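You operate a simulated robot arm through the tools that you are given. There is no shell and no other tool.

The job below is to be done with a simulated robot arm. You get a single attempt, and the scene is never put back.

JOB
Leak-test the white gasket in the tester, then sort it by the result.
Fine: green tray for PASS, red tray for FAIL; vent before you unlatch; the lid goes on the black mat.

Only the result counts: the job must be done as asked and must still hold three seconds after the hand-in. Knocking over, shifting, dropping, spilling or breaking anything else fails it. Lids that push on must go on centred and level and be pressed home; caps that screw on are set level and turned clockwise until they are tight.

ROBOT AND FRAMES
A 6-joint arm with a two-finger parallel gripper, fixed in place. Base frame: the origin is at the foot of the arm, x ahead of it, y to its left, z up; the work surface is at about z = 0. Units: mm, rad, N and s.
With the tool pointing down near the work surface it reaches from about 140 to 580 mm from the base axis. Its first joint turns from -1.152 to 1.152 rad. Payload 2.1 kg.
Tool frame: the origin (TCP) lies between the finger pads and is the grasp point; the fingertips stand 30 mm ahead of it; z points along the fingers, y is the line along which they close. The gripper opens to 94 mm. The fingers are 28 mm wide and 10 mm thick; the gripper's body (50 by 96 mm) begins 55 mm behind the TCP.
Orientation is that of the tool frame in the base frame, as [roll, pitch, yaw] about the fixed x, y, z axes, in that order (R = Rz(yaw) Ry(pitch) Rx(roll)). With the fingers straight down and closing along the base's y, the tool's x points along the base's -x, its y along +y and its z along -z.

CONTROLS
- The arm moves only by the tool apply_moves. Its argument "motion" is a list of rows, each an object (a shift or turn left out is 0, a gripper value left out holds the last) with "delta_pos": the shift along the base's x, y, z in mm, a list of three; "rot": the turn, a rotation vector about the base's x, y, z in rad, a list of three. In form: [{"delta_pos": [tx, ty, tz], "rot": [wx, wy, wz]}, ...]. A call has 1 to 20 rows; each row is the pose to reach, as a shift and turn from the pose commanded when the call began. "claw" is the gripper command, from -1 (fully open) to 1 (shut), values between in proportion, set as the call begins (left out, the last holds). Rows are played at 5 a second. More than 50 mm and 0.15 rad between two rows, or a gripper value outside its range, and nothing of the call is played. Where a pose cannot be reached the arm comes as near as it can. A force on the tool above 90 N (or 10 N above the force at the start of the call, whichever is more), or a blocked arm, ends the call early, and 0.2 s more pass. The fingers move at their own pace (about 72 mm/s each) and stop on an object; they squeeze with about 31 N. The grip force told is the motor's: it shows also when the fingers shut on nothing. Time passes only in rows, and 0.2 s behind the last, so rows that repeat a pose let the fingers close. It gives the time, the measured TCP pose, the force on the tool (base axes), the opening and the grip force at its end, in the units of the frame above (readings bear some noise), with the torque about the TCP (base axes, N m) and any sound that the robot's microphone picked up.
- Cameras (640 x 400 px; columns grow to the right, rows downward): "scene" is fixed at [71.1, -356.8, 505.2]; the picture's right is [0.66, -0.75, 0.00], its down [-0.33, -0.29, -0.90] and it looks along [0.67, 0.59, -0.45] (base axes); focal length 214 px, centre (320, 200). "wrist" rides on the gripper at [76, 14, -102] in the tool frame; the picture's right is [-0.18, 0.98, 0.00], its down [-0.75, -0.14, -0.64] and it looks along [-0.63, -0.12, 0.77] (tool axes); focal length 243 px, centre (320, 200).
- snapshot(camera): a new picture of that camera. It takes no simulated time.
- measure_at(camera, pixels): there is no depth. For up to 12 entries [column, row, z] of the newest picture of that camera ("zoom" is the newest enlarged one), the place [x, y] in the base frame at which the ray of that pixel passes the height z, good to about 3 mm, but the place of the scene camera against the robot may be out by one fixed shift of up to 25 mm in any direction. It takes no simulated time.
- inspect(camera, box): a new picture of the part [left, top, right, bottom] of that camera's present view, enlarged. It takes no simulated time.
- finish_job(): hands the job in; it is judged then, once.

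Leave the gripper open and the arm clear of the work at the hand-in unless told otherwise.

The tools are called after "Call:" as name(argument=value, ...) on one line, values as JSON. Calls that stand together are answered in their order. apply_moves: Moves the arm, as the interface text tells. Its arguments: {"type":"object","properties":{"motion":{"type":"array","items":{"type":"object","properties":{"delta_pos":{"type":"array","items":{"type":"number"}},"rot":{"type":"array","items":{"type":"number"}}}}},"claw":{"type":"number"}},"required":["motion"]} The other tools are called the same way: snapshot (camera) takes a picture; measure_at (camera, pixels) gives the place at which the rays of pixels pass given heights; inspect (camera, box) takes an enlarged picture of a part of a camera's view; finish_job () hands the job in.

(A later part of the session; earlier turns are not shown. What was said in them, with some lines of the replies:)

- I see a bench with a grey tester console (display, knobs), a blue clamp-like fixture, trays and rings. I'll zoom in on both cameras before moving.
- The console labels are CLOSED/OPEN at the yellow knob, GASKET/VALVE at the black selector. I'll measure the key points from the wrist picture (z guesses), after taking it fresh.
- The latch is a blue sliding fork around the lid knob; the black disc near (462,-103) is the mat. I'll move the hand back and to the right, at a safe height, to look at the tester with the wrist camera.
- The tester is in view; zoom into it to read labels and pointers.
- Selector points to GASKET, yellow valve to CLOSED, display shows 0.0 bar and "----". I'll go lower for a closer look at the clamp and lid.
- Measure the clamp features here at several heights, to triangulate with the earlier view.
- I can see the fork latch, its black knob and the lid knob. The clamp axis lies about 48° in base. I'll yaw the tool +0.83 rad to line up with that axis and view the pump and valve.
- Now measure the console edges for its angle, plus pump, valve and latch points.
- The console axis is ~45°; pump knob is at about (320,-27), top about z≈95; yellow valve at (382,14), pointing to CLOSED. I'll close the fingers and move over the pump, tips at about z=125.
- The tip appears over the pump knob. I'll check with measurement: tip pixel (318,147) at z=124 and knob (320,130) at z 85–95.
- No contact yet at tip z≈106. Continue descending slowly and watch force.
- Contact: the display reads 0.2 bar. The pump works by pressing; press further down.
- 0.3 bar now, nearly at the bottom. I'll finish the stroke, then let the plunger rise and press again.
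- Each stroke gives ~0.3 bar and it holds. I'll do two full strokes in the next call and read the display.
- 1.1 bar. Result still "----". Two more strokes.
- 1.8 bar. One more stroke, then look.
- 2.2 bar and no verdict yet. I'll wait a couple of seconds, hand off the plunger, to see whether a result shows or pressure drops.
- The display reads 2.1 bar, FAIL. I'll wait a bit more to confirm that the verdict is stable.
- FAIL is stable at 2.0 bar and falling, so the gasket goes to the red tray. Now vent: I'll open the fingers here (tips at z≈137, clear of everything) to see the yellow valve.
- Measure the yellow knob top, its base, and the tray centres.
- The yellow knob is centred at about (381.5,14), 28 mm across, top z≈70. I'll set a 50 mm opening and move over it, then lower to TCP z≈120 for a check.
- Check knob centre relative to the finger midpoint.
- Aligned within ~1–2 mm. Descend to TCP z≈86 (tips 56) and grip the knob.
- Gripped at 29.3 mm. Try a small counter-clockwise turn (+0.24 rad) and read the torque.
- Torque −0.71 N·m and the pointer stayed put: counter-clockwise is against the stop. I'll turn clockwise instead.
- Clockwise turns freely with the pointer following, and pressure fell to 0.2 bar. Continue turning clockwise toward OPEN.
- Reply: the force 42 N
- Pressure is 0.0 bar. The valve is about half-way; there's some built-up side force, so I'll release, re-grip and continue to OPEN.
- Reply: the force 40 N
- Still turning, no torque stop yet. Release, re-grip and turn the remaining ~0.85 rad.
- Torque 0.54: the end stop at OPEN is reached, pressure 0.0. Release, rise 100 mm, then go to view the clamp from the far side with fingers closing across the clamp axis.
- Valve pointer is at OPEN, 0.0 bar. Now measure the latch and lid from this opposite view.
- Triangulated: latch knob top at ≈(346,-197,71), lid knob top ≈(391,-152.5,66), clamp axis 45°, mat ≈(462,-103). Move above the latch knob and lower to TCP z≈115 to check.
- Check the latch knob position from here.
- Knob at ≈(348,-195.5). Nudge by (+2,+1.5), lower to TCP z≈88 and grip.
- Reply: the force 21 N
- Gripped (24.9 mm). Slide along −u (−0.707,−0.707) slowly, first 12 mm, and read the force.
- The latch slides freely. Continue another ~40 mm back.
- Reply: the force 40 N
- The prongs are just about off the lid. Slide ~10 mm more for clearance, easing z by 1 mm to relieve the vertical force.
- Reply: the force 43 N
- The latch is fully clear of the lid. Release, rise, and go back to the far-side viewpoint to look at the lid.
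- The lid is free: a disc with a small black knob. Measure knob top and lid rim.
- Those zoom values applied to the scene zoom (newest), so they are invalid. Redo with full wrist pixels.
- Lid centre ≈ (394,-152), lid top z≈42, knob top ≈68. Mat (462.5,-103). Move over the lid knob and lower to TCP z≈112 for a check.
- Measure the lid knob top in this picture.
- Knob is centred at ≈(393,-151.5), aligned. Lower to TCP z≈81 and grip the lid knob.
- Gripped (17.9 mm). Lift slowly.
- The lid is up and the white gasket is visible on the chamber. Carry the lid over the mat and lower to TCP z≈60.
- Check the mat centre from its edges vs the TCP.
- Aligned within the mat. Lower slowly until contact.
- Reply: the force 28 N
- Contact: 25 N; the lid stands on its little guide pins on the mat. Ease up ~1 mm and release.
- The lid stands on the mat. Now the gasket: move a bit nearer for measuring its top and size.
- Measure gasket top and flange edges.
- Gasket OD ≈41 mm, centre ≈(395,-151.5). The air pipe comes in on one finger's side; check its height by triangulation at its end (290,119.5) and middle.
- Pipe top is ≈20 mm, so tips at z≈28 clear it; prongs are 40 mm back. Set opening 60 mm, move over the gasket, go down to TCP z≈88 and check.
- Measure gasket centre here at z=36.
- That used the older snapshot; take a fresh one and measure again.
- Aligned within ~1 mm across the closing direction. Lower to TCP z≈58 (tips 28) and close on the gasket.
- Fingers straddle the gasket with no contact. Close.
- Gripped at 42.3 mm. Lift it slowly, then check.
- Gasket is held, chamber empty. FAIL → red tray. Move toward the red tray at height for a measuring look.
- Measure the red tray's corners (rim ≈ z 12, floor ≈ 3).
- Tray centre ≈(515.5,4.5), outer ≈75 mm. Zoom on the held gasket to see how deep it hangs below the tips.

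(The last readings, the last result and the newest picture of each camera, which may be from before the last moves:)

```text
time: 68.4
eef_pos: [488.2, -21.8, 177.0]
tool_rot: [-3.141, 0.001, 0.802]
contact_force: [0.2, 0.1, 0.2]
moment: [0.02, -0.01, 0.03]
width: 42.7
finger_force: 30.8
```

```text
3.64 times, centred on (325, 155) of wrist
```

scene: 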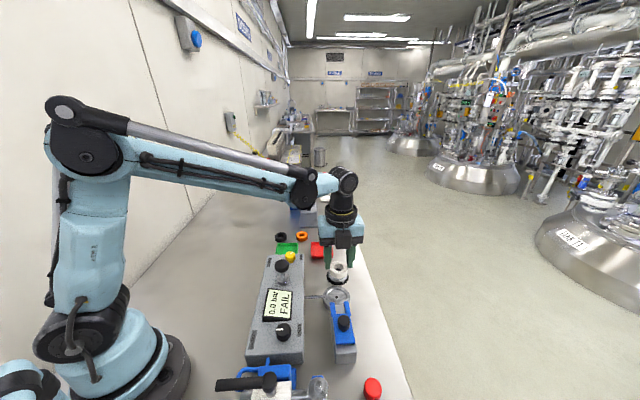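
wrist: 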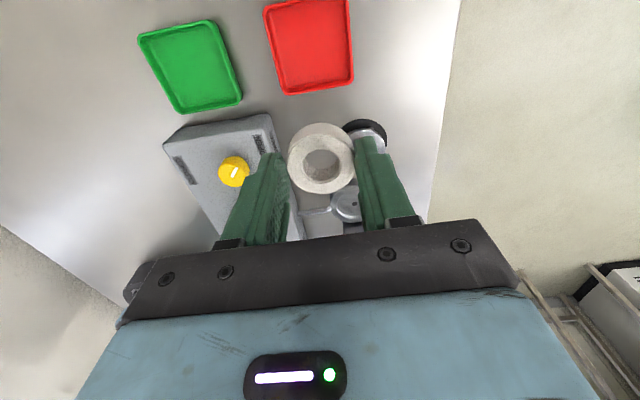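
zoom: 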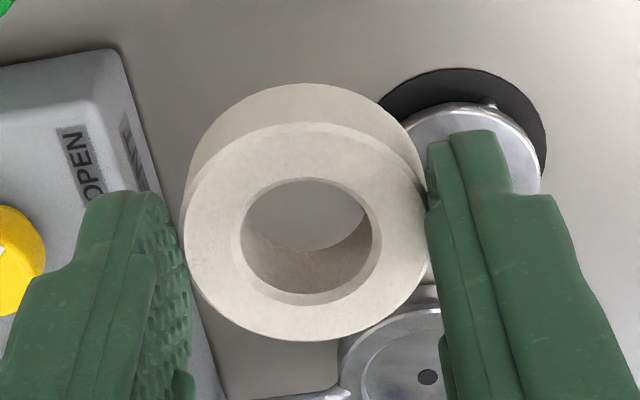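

The grip is near the top of the gasket, so the tips will stay above the tray rim. Move gently over the tray centre and lower to TCP z≈75.

Call:
apply_moves(motion=[{"delta_pos": [9, 9, 0]}, {"delta_pos": [18, 18, 0]}, {"delta_pos": [27, 26, 0]}, {"delta_pos": [27, 26, -20]}, {"delta_pos": [27, 26, -45]}, {"delta_pos": [27, 26, -70]}, {"delta_pos": [27, 26, -90]}, {"delta_pos": [27, 26, -102]}, {"delta_pos": [27, 26, -102]}])

Call:
snapshot(camera="wrist")

Call:
inspect(camera="scene", box=[290, 210, 370, 280])

```text
time: 70.4
eef_pos: [515.1, 4.1, 75.7]
tool_rot: [3.14, 0.003, 0.8]
contact_force: [-0.3, 0.0, 0.1]
moment: [-0.01, 0.0, -0.01]
width: 42.3
finger_force: 30.5
```

```text
taken
```

wrist: 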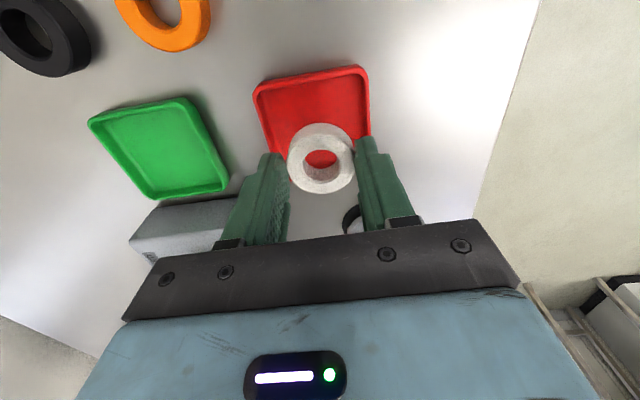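

```text
5.71 times, centred on (330, 245) of scene
```

zoom: 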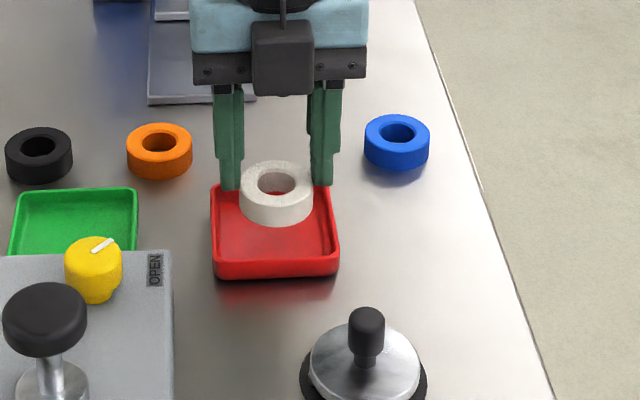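

Over the tray and centred. Lower further in small steps.

Call:
apply_moves(motion=[{"delta_pos": [0, 0, -6]}, {"delta_pos": [0, 0, -12]}, {"delta_pos": [0, 0, -17]}, {"delta_pos": [0, 0, -21]}, {"delta_pos": [0, 0, -21]}])

Call:
inspect(camera="scene", box=[290, 210, 370, 280])

```text
time: 71.6
eef_pos: [514.0, 3.4, 54.9]
tool_rot: [-3.141, 0.002, 0.801]
contact_force: [-0.5, 0.2, -0.9]
moment: [0.01, -0.01, 0.02]
width: 42.5
finger_force: 31.2
```

```text
5.71 times, centred on (330, 245) of scene
```

zoom: 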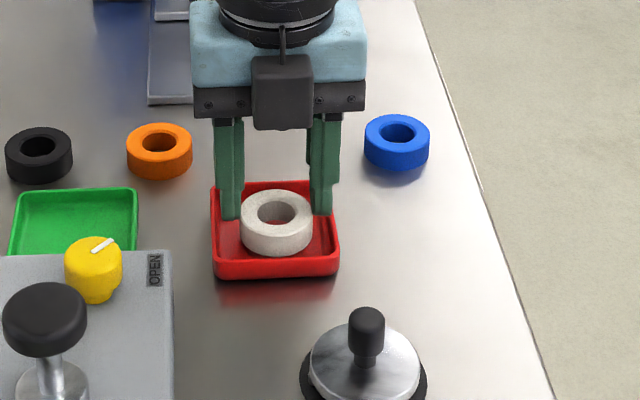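

No contact yet. Keep lowering 1.5 mm per row.

Call:
apply_moves(motion=[{"delta_pos": [0, 0, -1.5]}, {"delta_pos": [0, 0, -3]}, {"delta_pos": [0, 0, -4.5]}, {"delta_pos": [0, 0, -6]}, {"delta_pos": [0, 0, -6]}])

Call:
inspect(camera="scene", box=[290, 210, 370, 280])

```text
time: 72.8
eef_pos: [514.1, 3.2, 49.1]
tool_rot: [-3.141, 0.001, 0.801]
contact_force: [-0.1, 0.3, -0.3]
moment: [-0.01, -0.02, 0.01]
width: 42.7
finger_force: 30.7
```

```text
5.71 times, centred on (330, 245) of scene
```

zoom: 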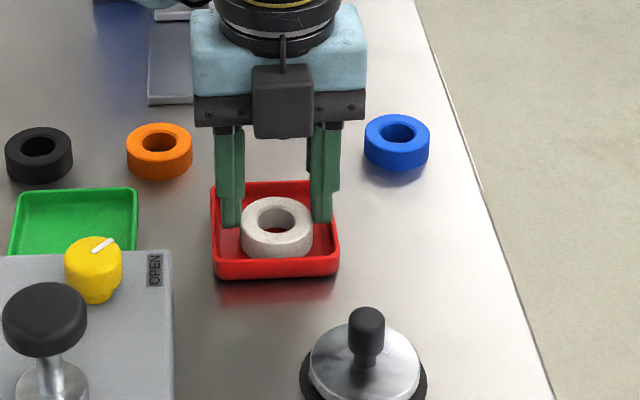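

Still free. Continue another 6 mm.

Call:
apply_moves(motion=[{"delta_pos": [0, 0, -1.5]}, {"delta_pos": [0, 0, -3]}, {"delta_pos": [0, 0, -4.5]}, {"delta_pos": [0, 0, -4.5]}])

Call:
inspect(camera="scene", box=[290, 210, 370, 280])

Call:
snapshot(camera="wrist")

```text
time: 73.8
eef_pos: [514.5, 3.8, 45.1]
tool_rot: [-3.14, 0.002, 0.801]
contact_force: [-2.8, 0.6, 42.8]
moment: [-0.11, 0.22, 0.0]
width: 42.9
finger_force: 31.1
```

```text
5.71 times, centred on (330, 245) of scene
```

zoom: 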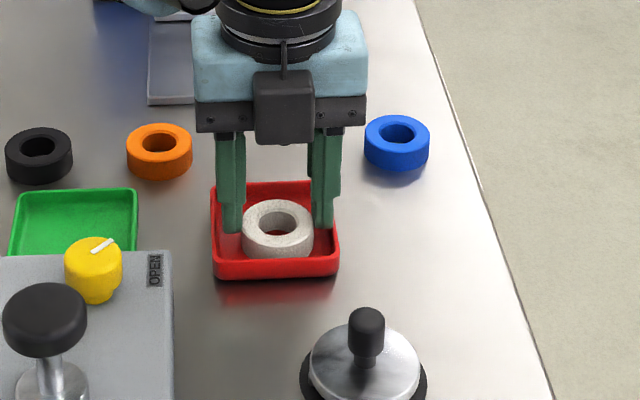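

```text
taken
```

wrist: 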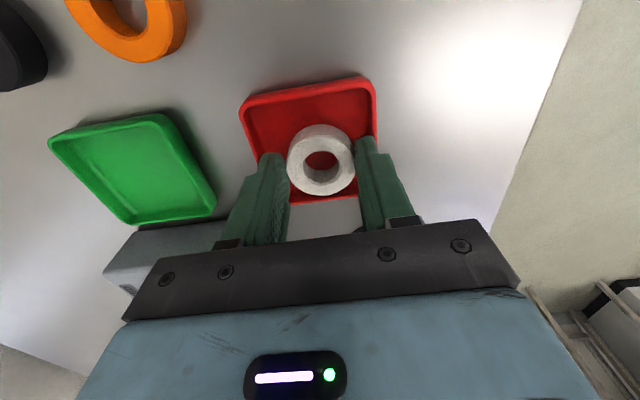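

Contact at 43 N: the gasket is on the tray floor. Ease up 1.5 mm, open a little (50 mm), then rise.

Call:
apply_moves(motion=[{"delta_pos": [0, 0, 0.8]}, {"delta_pos": [0, 0, 1.3]}, {"delta_pos": [0, 0, 1.3]}])

Call:
apply_moves(motion=[{"delta_pos": [0, 0, 0]}, {"delta_pos": [0, 0, 0]}, {"delta_pos": [0, 0, 0]}], claw=-0.06)

Call:
inspect(camera="wrist", box=[220, 60, 420, 220])

```text
time: 74.6
eef_pos: [516.0, 3.4, 45.2]
tool_rot: [3.141, 0.005, 0.8]
contact_force: [-4.7, -0.4, 6.4]
moment: [-0.04, 0.19, -0.01]
width: 42.4
finger_force: 31.2
```

```text
time: 75.4
eef_pos: [515.6, 3.6, 45.2]
tool_rot: [-3.14, 0.001, 0.8]
contact_force: [-8.6, 5.1, -9.5]
moment: [0.44, 0.4, -0.19]
width: 44.3
finger_force: 0.1
```

```text
2.50 times, centred on (320, 140) of wrist
```

zoom: 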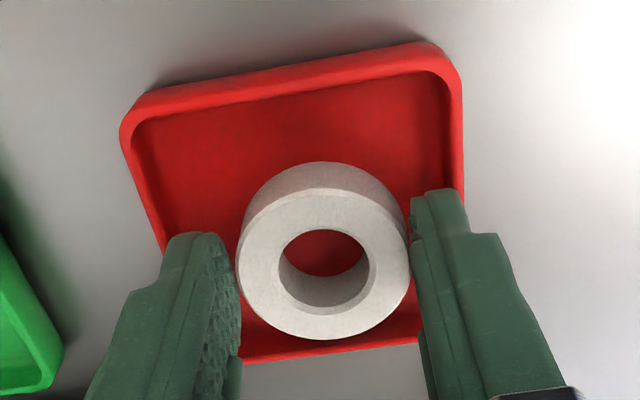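

The fingers only reached 44.3 mm — they touch the tray walls. I'll back off to ~43.6 mm so that they press neither wall nor gasket, then lift slowly and check.

Call:
apply_moves(motion=[{"delta_pos": [0, 0, 0]}, {"delta_pos": [0, 0, 0]}], claw=0.072)

```text
time: 76.0
eef_pos: [515.7, 2.5, 45.3]
tool_rot: [3.141, 0.0, 0.803]
contact_force: [-4.5, 5.7, -6.3]
moment: [0.35, 0.23, -0.05]
width: 43.4
finger_force: 0.0
```

There's a residual ~7 N toward +v (one finger on the wall). Shift 0.8 mm that way and re-read.

Call:
apply_moves(motion=[{"delta_pos": [-0.6, 0.6, 0]}, {"delta_pos": [-0.6, 0.6, 0]}])

Call:
inspect(camera="wrist", box=[250, 100, 390, 210])

```text
time: 76.6
eef_pos: [515.7, 4.8, 44.4]
tool_rot: [3.139, 0.004, 0.798]
contact_force: [0.2, 0.9, 0.3]
moment: [0.02, -0.04, 0.01]
width: 43.8
finger_force: 0.1
```

```text
3.64 times, centred on (320, 155) of wrist
```

zoom: 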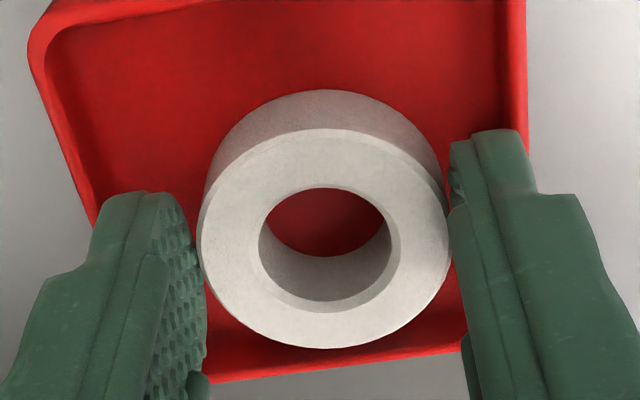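

Forces are zero now. Lift slowly straight up a few mm and check that the gasket and tray stay.

Call:
apply_moves(motion=[{"delta_pos": [0, 0, 1]}, {"delta_pos": [0, 0, 2]}, {"delta_pos": [0, 0, 3.5]}, {"delta_pos": [0, 0, 5]}, {"delta_pos": [0, 0, 5]}])

Call:
inspect(camera="scene", box=[290, 210, 370, 280])

Call:
inspect(camera="wrist", box=[220, 60, 420, 220])

```text
time: 77.8
eef_pos: [514.5, 2.8, 50.3]
tool_rot: [-3.14, 0.004, 0.801]
contact_force: [-0.4, 0.1, 0.4]
moment: [0.03, -0.02, 0.02]
width: 44.0
finger_force: 0.4
```

```text
5.71 times, centred on (330, 245) of scene
```

zoom: 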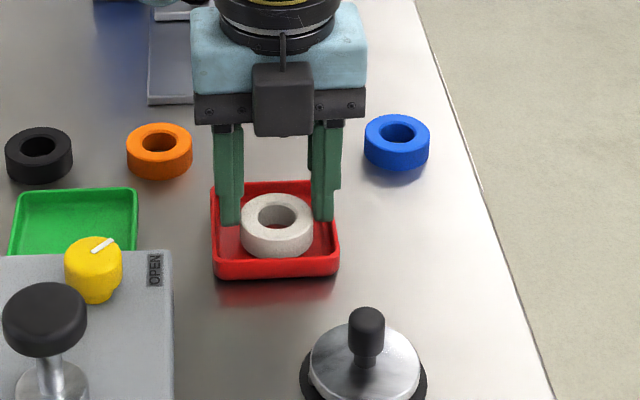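

```text
2.50 times, centred on (320, 140) of wrist
```

zoom: 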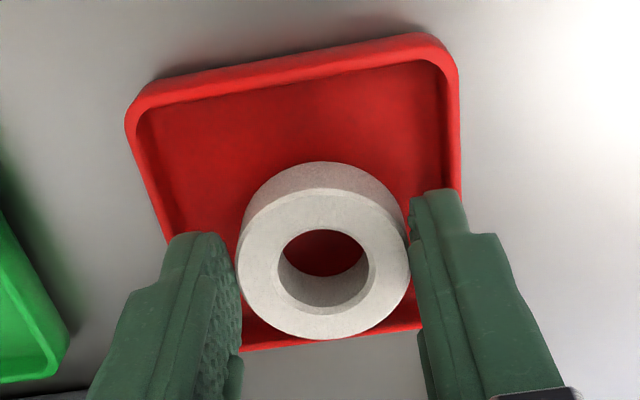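

The gasket came up with the fingers (same view relative to the pads), so 44 mm still holds it. I'll lower to ~2 mm above the floor (tips ≈18, above the rim) and open to 52 mm, watching the opening.

Call:
apply_moves(motion=[{"delta_pos": [0, 0, -1]}, {"delta_pos": [0, 0, -2]}, {"delta_pos": [0, 0, -2]}])

Call:
apply_moves(motion=[{"delta_pos": [0, 0, 0]}, {"delta_pos": [0, 0, 0]}], claw=-0.1)

Call:
inspect(camera="wrist", box=[220, 60, 420, 220])

Call:
inspect(camera="scene", box=[290, 210, 370, 280])

```text
time: 78.6
eef_pos: [514.5, 3.6, 48.5]
tool_rot: [3.14, 0.001, 0.8]
contact_force: [0.7, -0.8, -0.1]
moment: [-0.01, 0.0, -0.01]
width: 44.0
finger_force: 0.3
```

```text
time: 79.2
eef_pos: [514.1, 3.6, 47.7]
tool_rot: [-3.141, 0.001, 0.801]
contact_force: [0.2, -0.4, 0.3]
moment: [0.01, 0.01, 0.0]
width: 51.9
finger_force: 0.1
```

```text
2.50 times, centred on (320, 140) of wrist
```

zoom: 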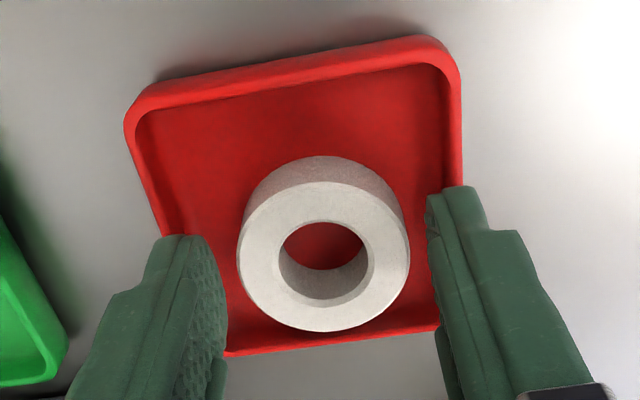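

```text
5.71 times, centred on (330, 245) of scene
```

zoom: 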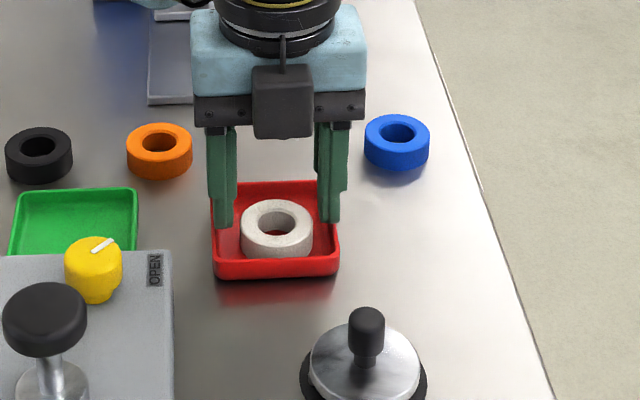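

Opened to 51.9 mm with no force; the gasket lies in the tray, gaps on both sides. Rise straight up and fully open.

Call:
apply_moves(motion=[{"delta_pos": [0, 0, 4]}, {"delta_pos": [0, 0, 10]}, {"delta_pos": [0, 0, 25]}, {"delta_pos": [0, 0, 60]}, {"delta_pos": [0, 0, 100]}, {"delta_pos": [0, 0, 140]}, {"delta_pos": [0, 0, 140]}])

Call:
apply_moves(motion=[{"delta_pos": [-20, -10, 30]}, {"delta_pos": [-50, -20, 60]}, {"delta_pos": [-80, -30, 80]}, {"delta_pos": [-80, -30, 80]}], claw=-1)

Call:
snapshot(camera="scene")

Call:
inspect(camera="scene", box=[240, 210, 380, 370])

Call:
snapshot(camera="wrist")

```text
time: 80.8
eef_pos: [515.7, 6.3, 188.6]
tool_rot: [-3.141, 0.002, 0.802]
contact_force: [0.0, -0.1, 0.2]
moment: [-0.01, 0.01, 0.0]
width: 51.7
finger_force: 0.1
```

```text
time: 81.8
eef_pos: [434.8, -24.8, 267.6]
tool_rot: [-3.141, 0.003, 0.801]
contact_force: [0.1, -0.7, 0.0]
moment: [0.03, 0.03, 0.03]
width: 93.8
finger_force: 0.0
```

```text
taken
```

scene: 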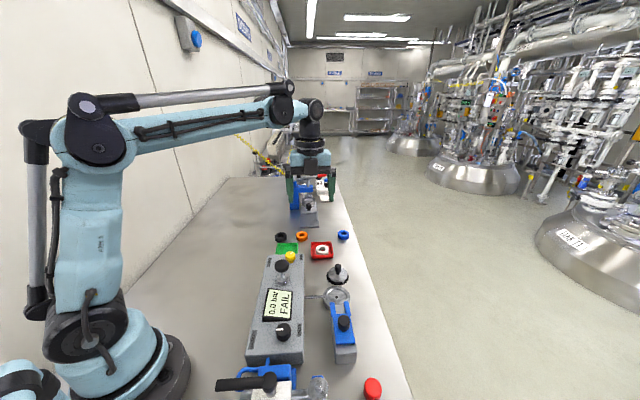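

```text
2.50 times, centred on (310, 290) of scene
```

zoom: 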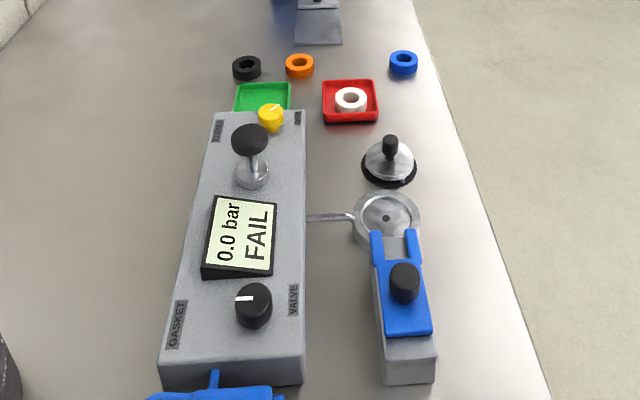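

```text
taken
```

wrist: 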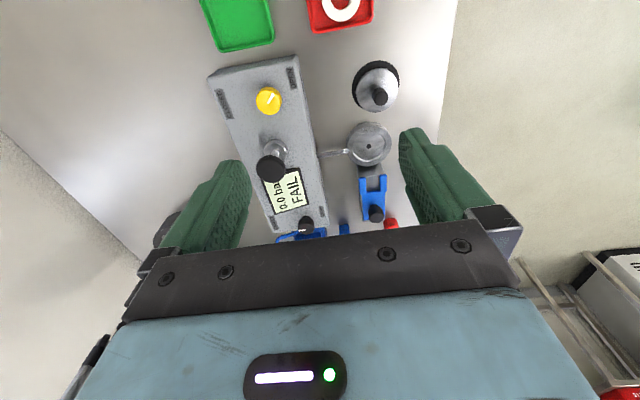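

The gasket is in the red tray, latch back, lid on the mat. Zoom into the lid and tray for a last check.

Call:
inspect(camera="wrist", box=[300, 0, 430, 120])

Call:
inspect(camera="scene", box=[305, 235, 365, 295])

```text
3.33 times, centred on (365, 60) of wrist
```

zoom: 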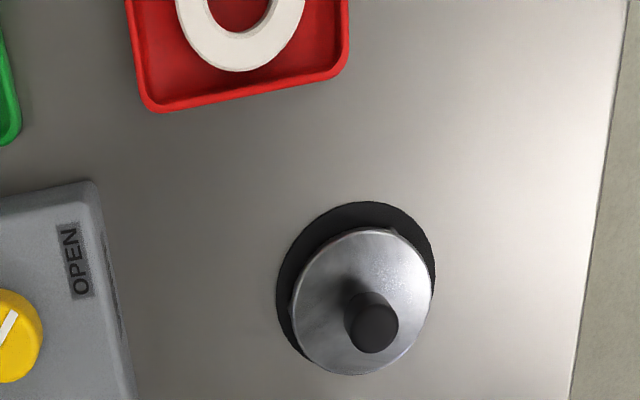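

```text
6.67 times, centred on (335, 265) of scene
```

zoom: 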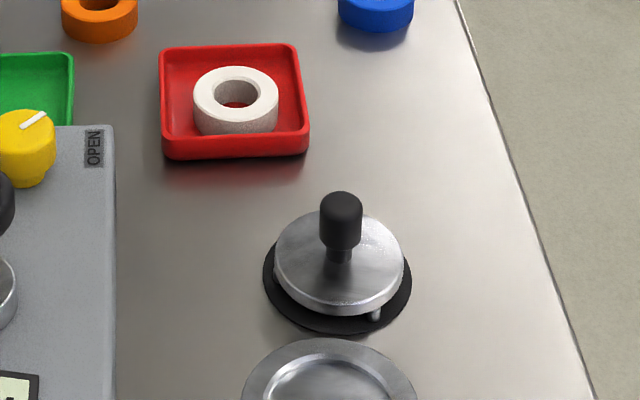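

The lid stands on the mat, the gasket lies flat in the red tray, the valve is OPEN at 0.0 bar, the gripper is open and the arm is clear. I'll hand in now.

Call:
finish_job()

```text
The job is handed in.
```

The white gasket failed its leak test, so I sorted it into the red tray and handed the job in.

- **Test:** With the selector already on GASKET and the vent valve closed, I pumped the tester to 2.2 bar. After about two seconds it showed FAIL at 2.1 bar. Pressure kept dropping, to 2.0 and then 1.7 bar.
- **Vent:** I turned the yellow valve clockwise to its OPEN stop. The display read 0.0 bar before I touched the latch.
- **Unlatch and lid:** I slid the blue latch back clear of the lid, then set the lid on the black mat. It stands on small pins under its rim and looks level.
- **Gasket:** It lies flat in the red tray. On release, the fingers briefly touched the tray walls and the gasket lifted about 5 mm with them. I lowered it again and let go about 2 mm above the tray floor.

In the last pictures, taken before the hand-in, the other gaskets, the trays and the console look undisturbed. The gripper is open and the arm is clear.
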